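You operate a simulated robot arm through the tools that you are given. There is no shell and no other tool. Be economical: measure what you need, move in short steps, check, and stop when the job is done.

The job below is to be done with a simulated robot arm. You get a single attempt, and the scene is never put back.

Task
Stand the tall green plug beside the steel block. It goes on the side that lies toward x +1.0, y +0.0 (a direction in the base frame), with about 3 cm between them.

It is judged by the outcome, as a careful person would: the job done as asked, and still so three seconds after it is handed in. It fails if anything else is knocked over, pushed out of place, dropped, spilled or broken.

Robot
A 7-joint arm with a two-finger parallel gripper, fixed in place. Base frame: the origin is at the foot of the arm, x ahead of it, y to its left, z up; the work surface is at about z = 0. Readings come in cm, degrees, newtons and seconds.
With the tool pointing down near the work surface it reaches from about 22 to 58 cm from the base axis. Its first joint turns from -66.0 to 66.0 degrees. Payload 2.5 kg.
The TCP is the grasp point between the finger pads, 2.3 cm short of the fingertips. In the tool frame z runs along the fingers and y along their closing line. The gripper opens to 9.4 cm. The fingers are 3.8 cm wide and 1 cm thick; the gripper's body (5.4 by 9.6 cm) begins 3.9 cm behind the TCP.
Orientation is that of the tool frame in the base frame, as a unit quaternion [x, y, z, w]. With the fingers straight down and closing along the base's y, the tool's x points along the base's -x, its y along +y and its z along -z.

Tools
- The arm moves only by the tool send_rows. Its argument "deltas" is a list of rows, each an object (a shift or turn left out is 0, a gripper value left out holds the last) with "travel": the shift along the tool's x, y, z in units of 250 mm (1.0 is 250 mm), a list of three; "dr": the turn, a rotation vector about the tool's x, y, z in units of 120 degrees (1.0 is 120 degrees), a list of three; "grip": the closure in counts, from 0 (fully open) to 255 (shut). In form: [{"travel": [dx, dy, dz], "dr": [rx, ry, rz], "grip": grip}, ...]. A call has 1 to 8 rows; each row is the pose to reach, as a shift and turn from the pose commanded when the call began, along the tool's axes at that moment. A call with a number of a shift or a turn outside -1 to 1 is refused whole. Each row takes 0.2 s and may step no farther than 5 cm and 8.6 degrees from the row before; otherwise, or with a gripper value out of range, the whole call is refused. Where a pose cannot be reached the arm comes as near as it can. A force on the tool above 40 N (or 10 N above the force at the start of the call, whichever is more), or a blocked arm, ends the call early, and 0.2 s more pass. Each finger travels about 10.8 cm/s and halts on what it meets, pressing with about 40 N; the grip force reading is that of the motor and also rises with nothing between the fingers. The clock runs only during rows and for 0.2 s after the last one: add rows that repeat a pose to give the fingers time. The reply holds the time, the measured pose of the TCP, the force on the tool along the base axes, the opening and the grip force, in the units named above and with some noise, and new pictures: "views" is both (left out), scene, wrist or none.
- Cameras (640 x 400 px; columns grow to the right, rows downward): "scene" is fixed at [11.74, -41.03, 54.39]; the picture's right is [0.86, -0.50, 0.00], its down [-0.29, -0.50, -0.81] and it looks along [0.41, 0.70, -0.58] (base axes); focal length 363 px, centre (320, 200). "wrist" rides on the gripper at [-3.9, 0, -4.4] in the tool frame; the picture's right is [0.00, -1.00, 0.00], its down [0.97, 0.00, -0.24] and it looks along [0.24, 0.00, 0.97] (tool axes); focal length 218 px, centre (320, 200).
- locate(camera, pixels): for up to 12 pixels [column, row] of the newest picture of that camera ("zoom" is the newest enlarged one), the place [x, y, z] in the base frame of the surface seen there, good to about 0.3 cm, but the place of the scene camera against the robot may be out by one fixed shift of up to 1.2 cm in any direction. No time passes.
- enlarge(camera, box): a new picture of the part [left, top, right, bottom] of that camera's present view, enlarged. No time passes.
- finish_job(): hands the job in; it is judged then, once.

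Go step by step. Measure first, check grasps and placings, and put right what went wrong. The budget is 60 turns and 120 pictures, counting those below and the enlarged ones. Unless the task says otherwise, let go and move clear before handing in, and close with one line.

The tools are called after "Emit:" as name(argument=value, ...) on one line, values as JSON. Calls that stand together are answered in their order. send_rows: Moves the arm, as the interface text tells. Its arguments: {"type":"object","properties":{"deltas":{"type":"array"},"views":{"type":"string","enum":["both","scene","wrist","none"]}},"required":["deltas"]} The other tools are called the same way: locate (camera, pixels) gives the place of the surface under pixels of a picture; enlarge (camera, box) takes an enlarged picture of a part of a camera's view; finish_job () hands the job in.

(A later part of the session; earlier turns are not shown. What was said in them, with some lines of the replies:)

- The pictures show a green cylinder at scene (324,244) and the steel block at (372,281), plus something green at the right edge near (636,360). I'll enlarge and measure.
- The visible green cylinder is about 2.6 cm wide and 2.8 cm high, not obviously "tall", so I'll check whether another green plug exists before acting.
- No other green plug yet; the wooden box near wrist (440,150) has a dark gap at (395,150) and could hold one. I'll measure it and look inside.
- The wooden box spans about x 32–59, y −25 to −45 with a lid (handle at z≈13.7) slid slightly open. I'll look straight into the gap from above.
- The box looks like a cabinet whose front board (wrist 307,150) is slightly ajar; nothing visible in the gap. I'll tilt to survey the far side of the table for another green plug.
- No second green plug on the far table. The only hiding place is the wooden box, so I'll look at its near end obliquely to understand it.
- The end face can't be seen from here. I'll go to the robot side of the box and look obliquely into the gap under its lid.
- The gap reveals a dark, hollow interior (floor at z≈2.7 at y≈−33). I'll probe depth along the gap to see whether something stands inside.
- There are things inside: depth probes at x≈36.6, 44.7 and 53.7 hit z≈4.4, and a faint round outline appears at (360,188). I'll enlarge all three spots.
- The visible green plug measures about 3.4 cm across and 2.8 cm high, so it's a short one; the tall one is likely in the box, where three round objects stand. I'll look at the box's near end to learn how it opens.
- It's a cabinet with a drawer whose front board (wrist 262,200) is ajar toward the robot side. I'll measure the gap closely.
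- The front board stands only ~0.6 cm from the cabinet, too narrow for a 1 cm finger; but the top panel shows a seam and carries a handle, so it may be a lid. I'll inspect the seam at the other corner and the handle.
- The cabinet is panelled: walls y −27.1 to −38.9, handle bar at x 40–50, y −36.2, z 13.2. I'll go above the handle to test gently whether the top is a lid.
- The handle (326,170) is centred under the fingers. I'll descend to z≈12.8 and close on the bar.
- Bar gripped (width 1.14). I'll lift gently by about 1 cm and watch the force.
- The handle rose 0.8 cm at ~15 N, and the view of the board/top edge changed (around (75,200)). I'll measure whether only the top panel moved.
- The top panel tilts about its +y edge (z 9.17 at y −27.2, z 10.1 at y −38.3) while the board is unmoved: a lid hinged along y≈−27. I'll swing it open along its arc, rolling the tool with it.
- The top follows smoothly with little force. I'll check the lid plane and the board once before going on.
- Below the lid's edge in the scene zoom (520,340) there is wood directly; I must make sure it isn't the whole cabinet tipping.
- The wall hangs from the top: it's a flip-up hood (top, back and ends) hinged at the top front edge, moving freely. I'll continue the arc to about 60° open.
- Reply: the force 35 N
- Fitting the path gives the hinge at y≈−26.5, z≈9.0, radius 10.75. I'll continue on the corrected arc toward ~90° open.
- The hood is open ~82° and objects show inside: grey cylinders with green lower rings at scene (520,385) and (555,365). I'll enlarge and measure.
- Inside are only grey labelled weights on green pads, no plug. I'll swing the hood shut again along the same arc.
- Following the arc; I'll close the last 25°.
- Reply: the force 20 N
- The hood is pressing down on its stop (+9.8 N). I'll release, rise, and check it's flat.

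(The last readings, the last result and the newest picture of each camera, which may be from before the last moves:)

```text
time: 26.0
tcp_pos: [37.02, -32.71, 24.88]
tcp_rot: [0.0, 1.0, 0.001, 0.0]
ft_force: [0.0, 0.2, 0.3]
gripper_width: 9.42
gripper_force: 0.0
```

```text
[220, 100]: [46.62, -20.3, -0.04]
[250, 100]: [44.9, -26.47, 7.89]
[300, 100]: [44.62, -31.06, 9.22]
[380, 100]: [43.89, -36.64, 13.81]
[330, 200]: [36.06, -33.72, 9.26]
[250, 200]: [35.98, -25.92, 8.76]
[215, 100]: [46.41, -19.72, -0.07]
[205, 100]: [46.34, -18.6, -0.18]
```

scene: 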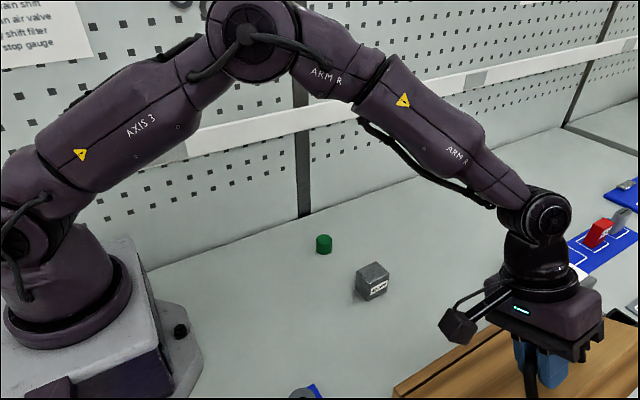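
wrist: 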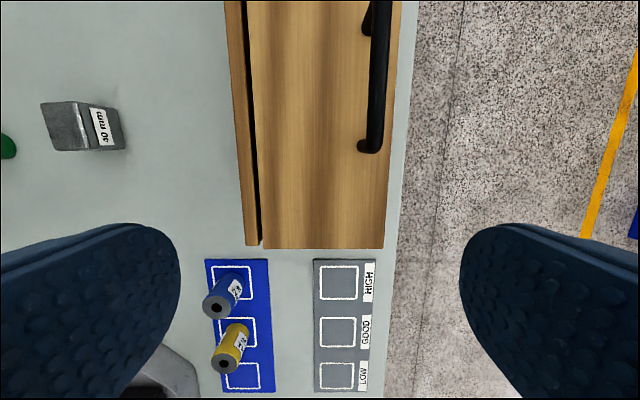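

The hood is closed and flat again (z≈9.25, handle 13.8). An earlier view showed something at x≈−6, y≈−34, so I'll tilt the camera back toward the base's side.

Emit:
send_rows(deltas=[{"travel": [0.05, 0, -0.05], "dr": [0, 0.066, 0]}, {"travel": [0.1, 0, -0.1], "dr": [0, 0.133, 0]}, {"travel": [0.15, 0, -0.15], "dr": [0, 0.2, 0]}, {"travel": [0.15, 0, -0.15], "dr": [0, 0.267, 0]}, {"travel": [0.15, 0, -0.15], "dr": [0, 0.3, 0]}, {"travel": [0.15, 0, -0.15], "dr": [0, 0.3, 0]}], views="wrist")

```text
time: 27.4
tcp_pos: [33.36, -32.52, 28.61]
tcp_rot: [0.0, 0.951, -0.001, -0.31]
ft_force: [0.1, 0.2, -0.7]
gripper_width: 9.4
gripper_force: 0.0
```

wrist: 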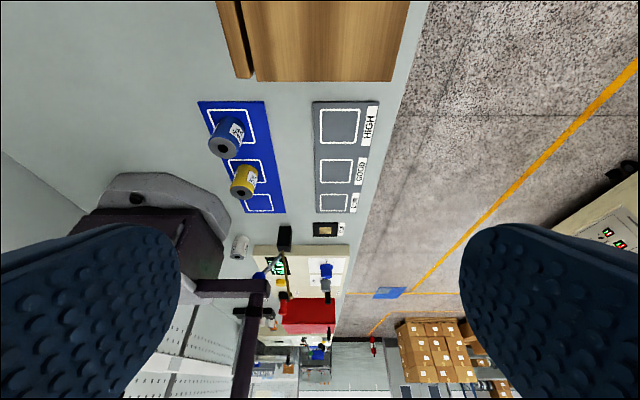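

Emit:
enlarge(camera="wrist", box=[190, 90, 390, 215])

Emit:
enlarge(camera="wrist", box=[200, 205, 400, 330])

Emit:
locate(camera="wrist", pixels=[[240, 245], [285, 235], [325, 228], [280, 265], [325, 268], [310, 312], [300, 260]])

```text
3.20 times, centred on (290, 152) of wrist
```

zoom: 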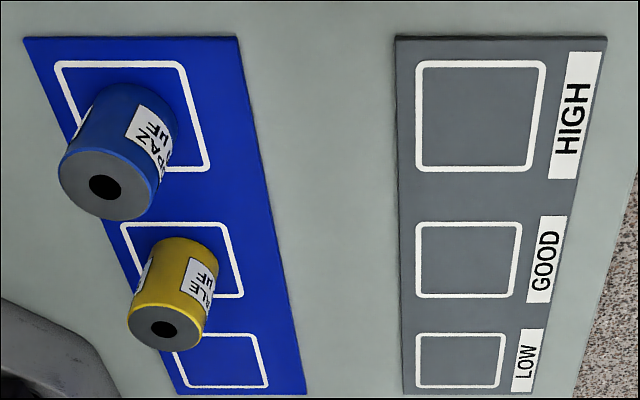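

```text
3.20 times, centred on (300, 268) of wrist
```

zoom: 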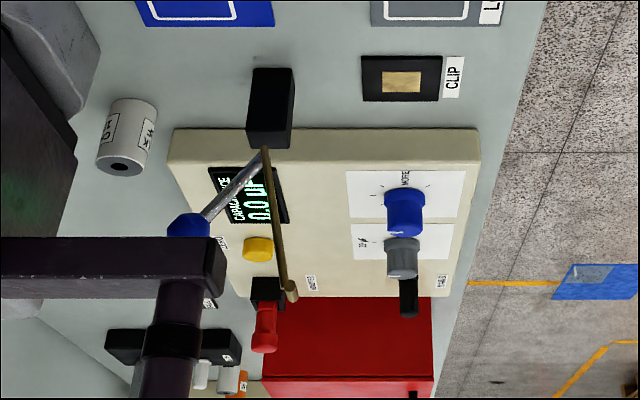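

```text
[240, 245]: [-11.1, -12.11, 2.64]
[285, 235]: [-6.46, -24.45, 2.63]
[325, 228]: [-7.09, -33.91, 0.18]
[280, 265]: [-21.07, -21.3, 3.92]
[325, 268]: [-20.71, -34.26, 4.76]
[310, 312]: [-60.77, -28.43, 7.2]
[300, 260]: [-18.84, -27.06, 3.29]
```

No green plug elsewhere; the only one in reach is the cylinder by the block, so that is the plug. I'll return above it and measure it and the block closely.

Emit:
send_rows(deltas=[{"travel": [-0.067, 0.14, 0], "dr": [0, -0.05, 0]}, {"travel": [-0.133, 0.28, 0], "dr": [0, -0.1, 0]}, {"travel": [-0.2, 0.42, 0], "dr": [0, -0.15, 0]}, {"travel": [-0.267, 0.56, -0.01], "dr": [0, -0.2, 0]}, {"travel": [-0.333, 0.7, -0.01], "dr": [0, -0.25, 0]}, {"travel": [-0.4, 0.84, -0.01], "dr": [0, -0.3, 0]}, {"travel": [-0.466, 0.98, -0.012], "dr": [0, -0.3, 0]}, {"travel": [-0.466, 0.98, -0.012], "dr": [0, -0.3, 0]}], views="none")

Emit:
send_rows(deltas=[{"travel": [0, 0.15, 0.05]}, {"travel": [0, 0.3, 0.1]}, {"travel": [0, 0.36, 0.16]}, {"travel": [0, 0.36, 0.16]}], views="wrist")

```text
time: 29.2
tcp_pos: [43.1, -8.2, 21.81]
tcp_rot: [0.0, 1.0, -0.001, 0.001]
ft_force: [0.5, -0.3, -0.9]
gripper_width: 9.39
gripper_force: 0.1
```

```text
time: 30.2
tcp_pos: [43.03, 0.72, 17.96]
tcp_rot: [0.0, 1.0, 0.0, -0.001]
ft_force: [-1.0, -0.2, 0.2]
gripper_width: 9.41
gripper_force: 0.2
```

wrist: 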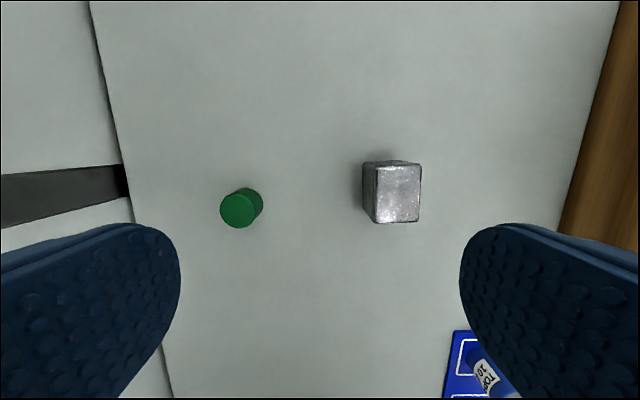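

Emit:
enlarge(camera="wrist", box=[200, 130, 456, 290])

Emit:
locate(camera="wrist", pixels=[[238, 210], [222, 209], [254, 211], [238, 195], [239, 225], [397, 194], [378, 170], [418, 172], [378, 220], [419, 218], [368, 190], [400, 162]])

```text
2.50 times, centred on (328, 210) of wrist
```

zoom: 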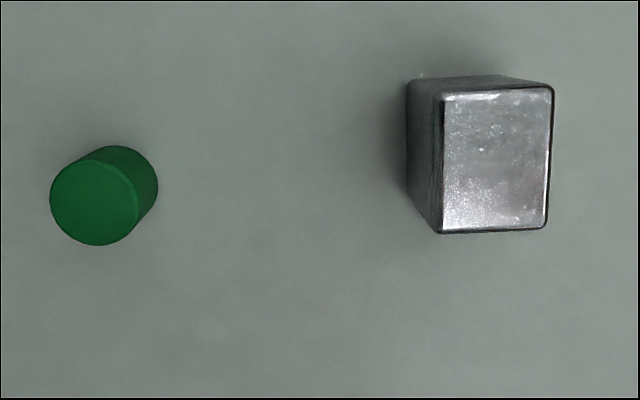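

```text
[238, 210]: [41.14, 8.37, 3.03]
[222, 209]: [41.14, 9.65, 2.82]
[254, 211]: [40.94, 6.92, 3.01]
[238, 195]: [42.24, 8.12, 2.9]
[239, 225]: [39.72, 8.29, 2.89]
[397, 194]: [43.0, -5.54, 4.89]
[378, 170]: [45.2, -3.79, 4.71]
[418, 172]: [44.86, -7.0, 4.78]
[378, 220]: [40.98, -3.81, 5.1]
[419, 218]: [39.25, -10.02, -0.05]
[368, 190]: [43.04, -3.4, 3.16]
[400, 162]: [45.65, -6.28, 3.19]
```

The plug is centred at (41.0, 8.3), 3.1 cm across, top z≈2.95; the block spans x 40.8–45.5, y −3.5 to −7.5, top ≈4.8. I'll move over the plug and partway down.

Emit:
send_rows(deltas=[{"travel": [0.04, 0.15, 0]}, {"travel": [0.081, 0.303, 0]}, {"travel": [0.081, 0.303, 0.15]}, {"travel": [0.081, 0.303, 0.32]}, {"travel": [0.081, 0.303, 0.4]}, {"travel": [0.081, 0.303, 0.4]}], views="both")

```text
time: 31.6
tcp_pos: [41.0, 8.43, 7.9]
tcp_rot: [0.0, 1.0, 0.0, 0.0]
ft_force: [-0.7, -0.1, -1.2]
gripper_width: 9.37
gripper_force: 0.0
```

scene: 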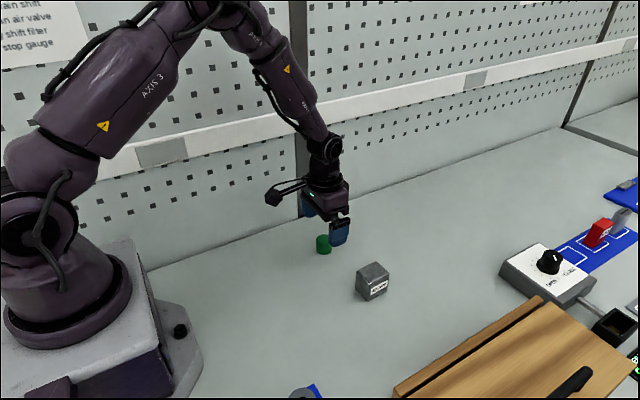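
wrist: 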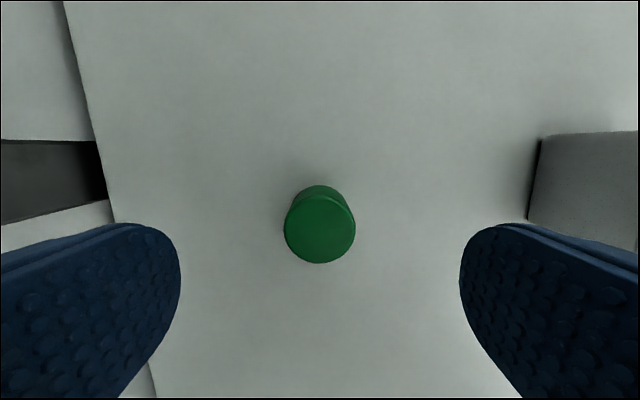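

The plug is centred between the fingers (320,228). I'll descend to z≈2.7 and close.

Emit:
send_rows(deltas=[{"travel": [0, 0, 0.1]}, {"travel": [0, 0, 0.17]}, {"travel": [0, 0, 0.208]}, {"travel": [0, 0, 0.208]}, {"travel": [0, 0, 0.208], "grip": 255}, {"travel": [0, 0, 0.208], "grip": 255}, {"travel": [0, 0, 0.208], "grip": 255}, {"travel": [0, 0, 0.208], "grip": 255}], views="both")

```text
time: 33.4
tcp_pos: [40.97, 8.33, 2.89]
tcp_rot: [0.0, 1.0, 0.0, 0.0]
ft_force: [0.5, -0.1, 0.6]
gripper_width: 3.24
gripper_force: 39.6
```

scene: 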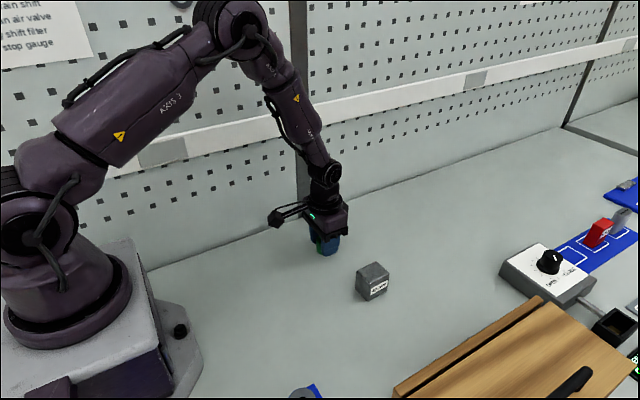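
wrist: 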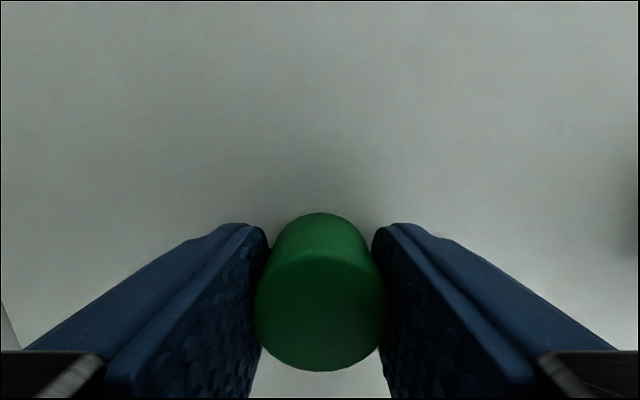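

Gripped at 3.24 cm width, so the plug's diameter is ~3.2 cm. I'll lift it 7 cm and use that view to measure the block's +x face.

Emit:
send_rows(deltas=[{"travel": [0, 0, -0.08]}, {"travel": [0, 0, -0.18]}, {"travel": [0, 0, -0.29]}, {"travel": [0, 0, -0.29]}], views="both")

Emit:
enlarge(camera="wrist", box=[448, 110, 640, 230])

```text
time: 34.4
tcp_pos: [41.05, 8.32, 10.16]
tcp_rot: [0.0, 1.0, -0.001, 0.0]
ft_force: [-0.2, 0.2, -0.2]
gripper_width: 3.15
gripper_force: 39.8
```

scene: 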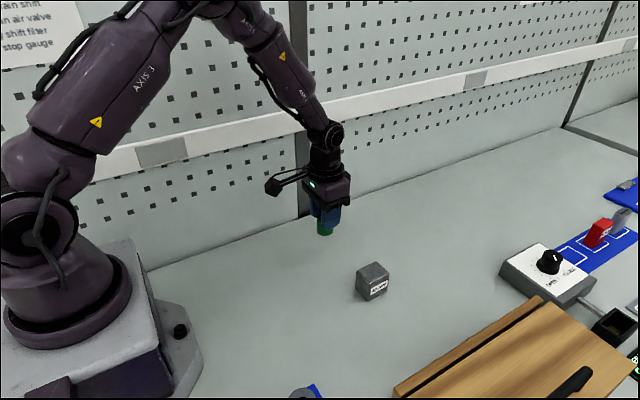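
wrist: 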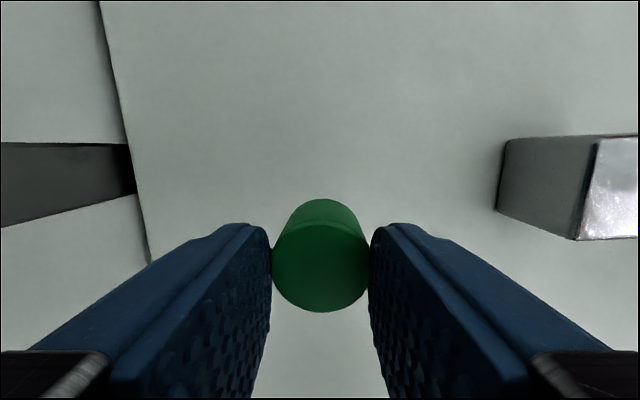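

```text
3.33 times, centred on (544, 170) of wrist
```

zoom: 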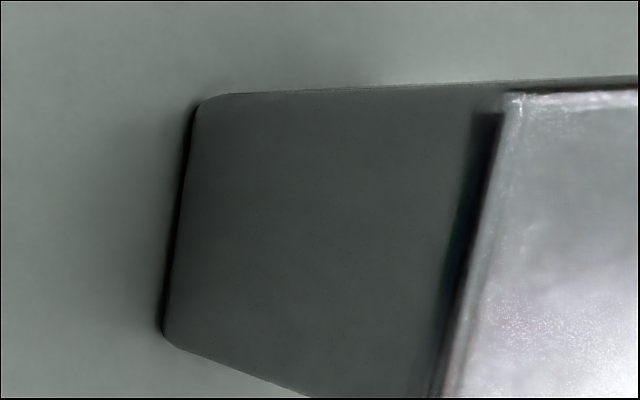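

Emit:
locate(camera="zoom", pixels=[[215, 100], [180, 335], [350, 100], [480, 92], [515, 97], [600, 95], [450, 390], [300, 385], [300, 230], [630, 85]])

```text
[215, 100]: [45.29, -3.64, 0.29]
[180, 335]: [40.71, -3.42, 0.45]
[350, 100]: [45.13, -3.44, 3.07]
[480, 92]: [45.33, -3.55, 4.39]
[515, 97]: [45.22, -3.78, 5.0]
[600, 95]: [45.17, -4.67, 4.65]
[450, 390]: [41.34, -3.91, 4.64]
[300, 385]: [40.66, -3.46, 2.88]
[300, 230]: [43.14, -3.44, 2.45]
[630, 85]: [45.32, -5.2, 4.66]
```

The block's +x face is at x≈45.4, centre y≈−5.5, so the plug centre goes to (50.0, −5.5). I'll carry it around to there, above the surface.

Emit:
send_rows(deltas=[{"travel": [-0.15, -0.05, 0]}, {"travel": [-0.27, -0.18, 0]}, {"travel": [-0.358, -0.34, 0]}, {"travel": [-0.358, -0.48, 0]}, {"travel": [-0.358, -0.553, 0]}, {"travel": [-0.358, -0.553, 0.1]}, {"travel": [-0.358, -0.553, 0.2]}, {"travel": [-0.358, -0.553, 0.2]}], views="both")

Emit:
enlarge(camera="scene", box=[340, 220, 468, 300])

```text
time: 36.2
tcp_pos: [50.04, -5.42, 5.12]
tcp_rot: [0.0, 1.0, 0.0, 0.0]
ft_force: [0.4, 0.0, -0.4]
gripper_width: 3.13
gripper_force: 40.0
```

scene: 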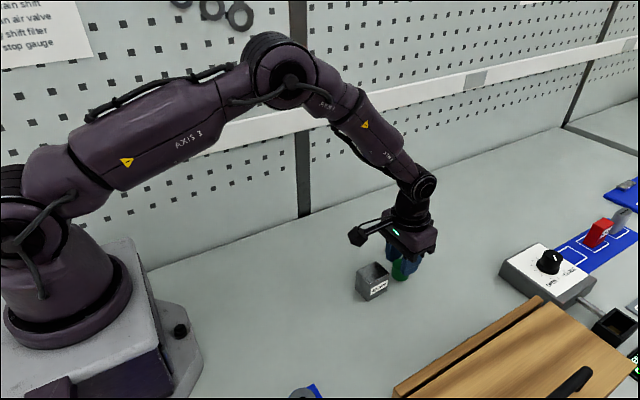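
wrist: 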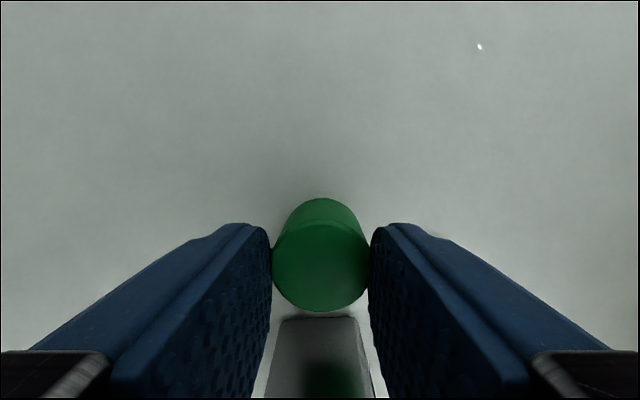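

```text
5.00 times, centred on (404, 260) of scene
```

zoom: 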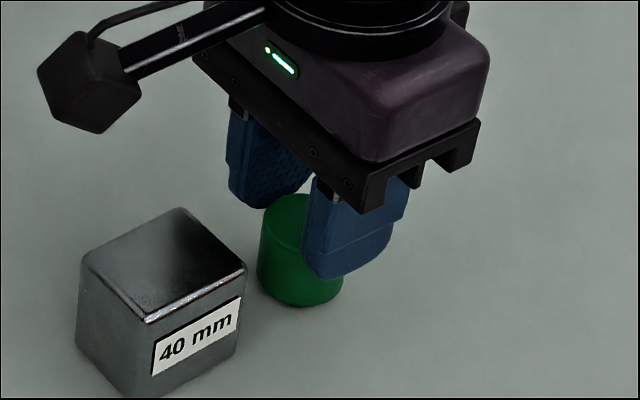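

Everything lines up (block at column ~320 behind the plug). I'll lower the last 2.25 cm gently.

Emit:
send_rows(deltas=[{"travel": [0, 0, 0.03]}, {"travel": [0, 0, 0.06]}, {"travel": [0, 0, 0.08]}, {"travel": [0, 0, 0.09]}, {"travel": [0, 0, 0.09]}], views="both")

Emit:
enlarge(camera="scene", box=[340, 230, 468, 310])

```text
time: 37.1
tcp_pos: [50.38, -5.51, 3.68]
tcp_rot: [0.0, 1.0, -0.002, 0.007]
ft_force: [-1.2, 1.8, 5.9]
gripper_width: 3.11
gripper_force: 39.1
stopped in row 4: the force on the tool passed its limit (the readings are from after the stop); the commanded pose is now the measured one
```

scene: 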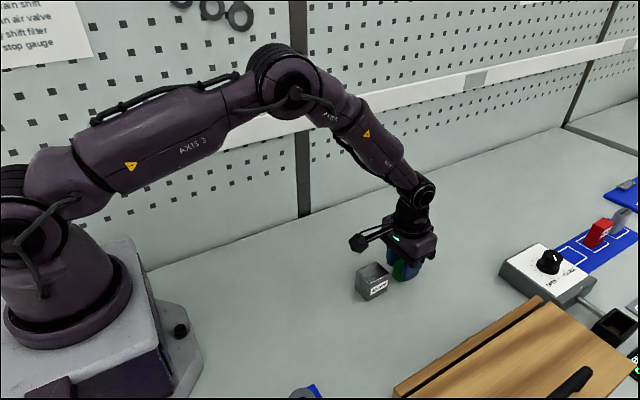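
wrist: 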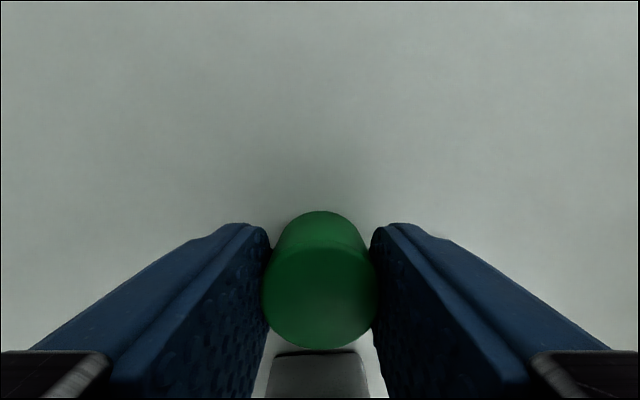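

```text
5.00 times, centred on (404, 270) of scene
```

zoom: 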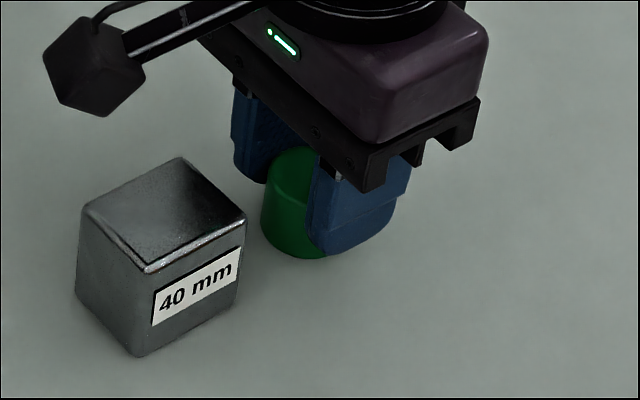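

Contact came at z 3.68, meaning the plug had slid ~1 cm lower in the grip and is now on the surface. I'll open, rise clear, and measure the result.

Emit:
send_rows(deltas=[{"grip": 160}, {"grip": 60}, {"grip": 0}, {"grip": 0}, {"travel": [0, 0, -0.1], "grip": 0}, {"travel": [0, 0, -0.26], "grip": 0}, {"travel": [0.08, 0, -0.44], "grip": 0}, {"travel": [0.12, 0, -0.5], "grip": 0}], views="both")

Emit:
enlarge(camera="wrist", box=[240, 120, 400, 220])

Emit:
enlarge(camera="scene", box=[340, 230, 468, 310])

```text
time: 38.9
tcp_pos: [47.2, -5.47, 16.03]
tcp_rot: [0.001, 1.0, -0.002, 0.006]
ft_force: [-1.2, 0.1, 0.0]
gripper_width: 9.4
gripper_force: 0.1
```

scene: 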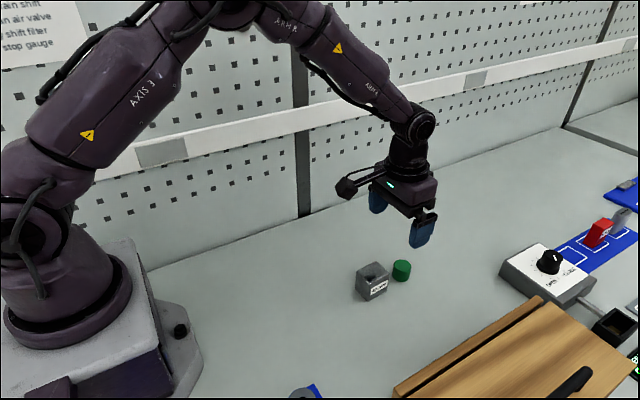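
wrist: 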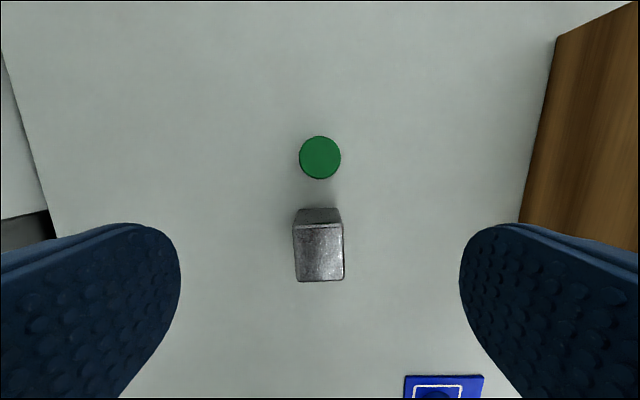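

```text
4.00 times, centred on (320, 170) of wrist
```

zoom: 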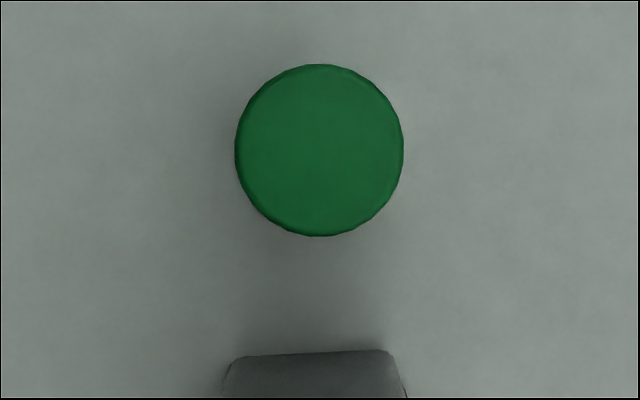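

```text
5.00 times, centred on (404, 270) of scene
```

zoom: 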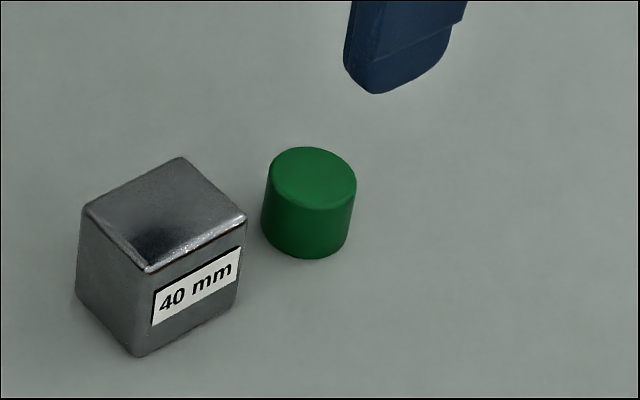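

The plug stands free, but in the scene zoom its top (312,178) looks slightly sloped. I'll measure its top plane and position.

Emit:
locate(camera="wrist", pixels=[[320, 157], [305, 157], [335, 157], [320, 141], [320, 174], [308, 145], [332, 145], [308, 169], [332, 169], [319, 212], [319, 219], [319, 240]])

Emit:
locate(camera="scene", pixels=[[402, 260], [396, 263], [409, 268], [403, 280], [393, 268], [410, 275]])

Emit:
enlarge(camera="scene", box=[380, 250, 428, 290])

```text
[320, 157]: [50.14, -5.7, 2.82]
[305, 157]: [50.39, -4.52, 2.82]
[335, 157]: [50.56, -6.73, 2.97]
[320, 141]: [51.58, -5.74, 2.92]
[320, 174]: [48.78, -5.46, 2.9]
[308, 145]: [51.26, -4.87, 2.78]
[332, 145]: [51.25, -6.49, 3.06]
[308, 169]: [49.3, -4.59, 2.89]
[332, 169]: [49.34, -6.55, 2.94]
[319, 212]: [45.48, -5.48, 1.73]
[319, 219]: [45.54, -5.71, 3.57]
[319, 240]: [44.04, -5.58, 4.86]
```

```text
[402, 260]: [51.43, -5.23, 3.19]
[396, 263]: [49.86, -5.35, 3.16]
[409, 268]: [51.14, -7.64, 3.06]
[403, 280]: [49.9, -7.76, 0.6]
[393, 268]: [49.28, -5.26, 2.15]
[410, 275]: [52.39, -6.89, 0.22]
```

```text
10.00 times, centred on (404, 270) of scene
```

zoom: 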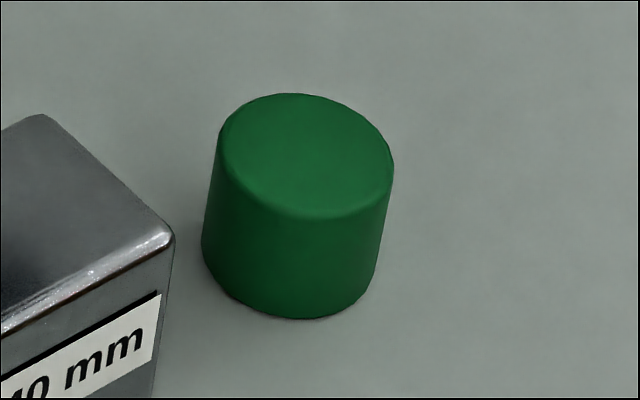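

The plug's top is level at z≈2.9 (its lean in the zoom matches perspective), centred at (50.3, −5.65), leaving ~3.1 cm to the block's face at x≈45.45. The block is unmoved, the hood is closed, and the gripper is clear at z 16, so I'll hand in.

Emit:
finish_job()

```text
The job is handed in.
```

The green plug now stands upright on the +x side of the steel block, with about 3.1 cm between them. It is 3.2 cm across and 2.9 cm high, hardly "tall". I took it as the one you meant because it was the only green plug I could find. While searching I opened the wooden box's hood, found only grey weights inside, and closed it again.
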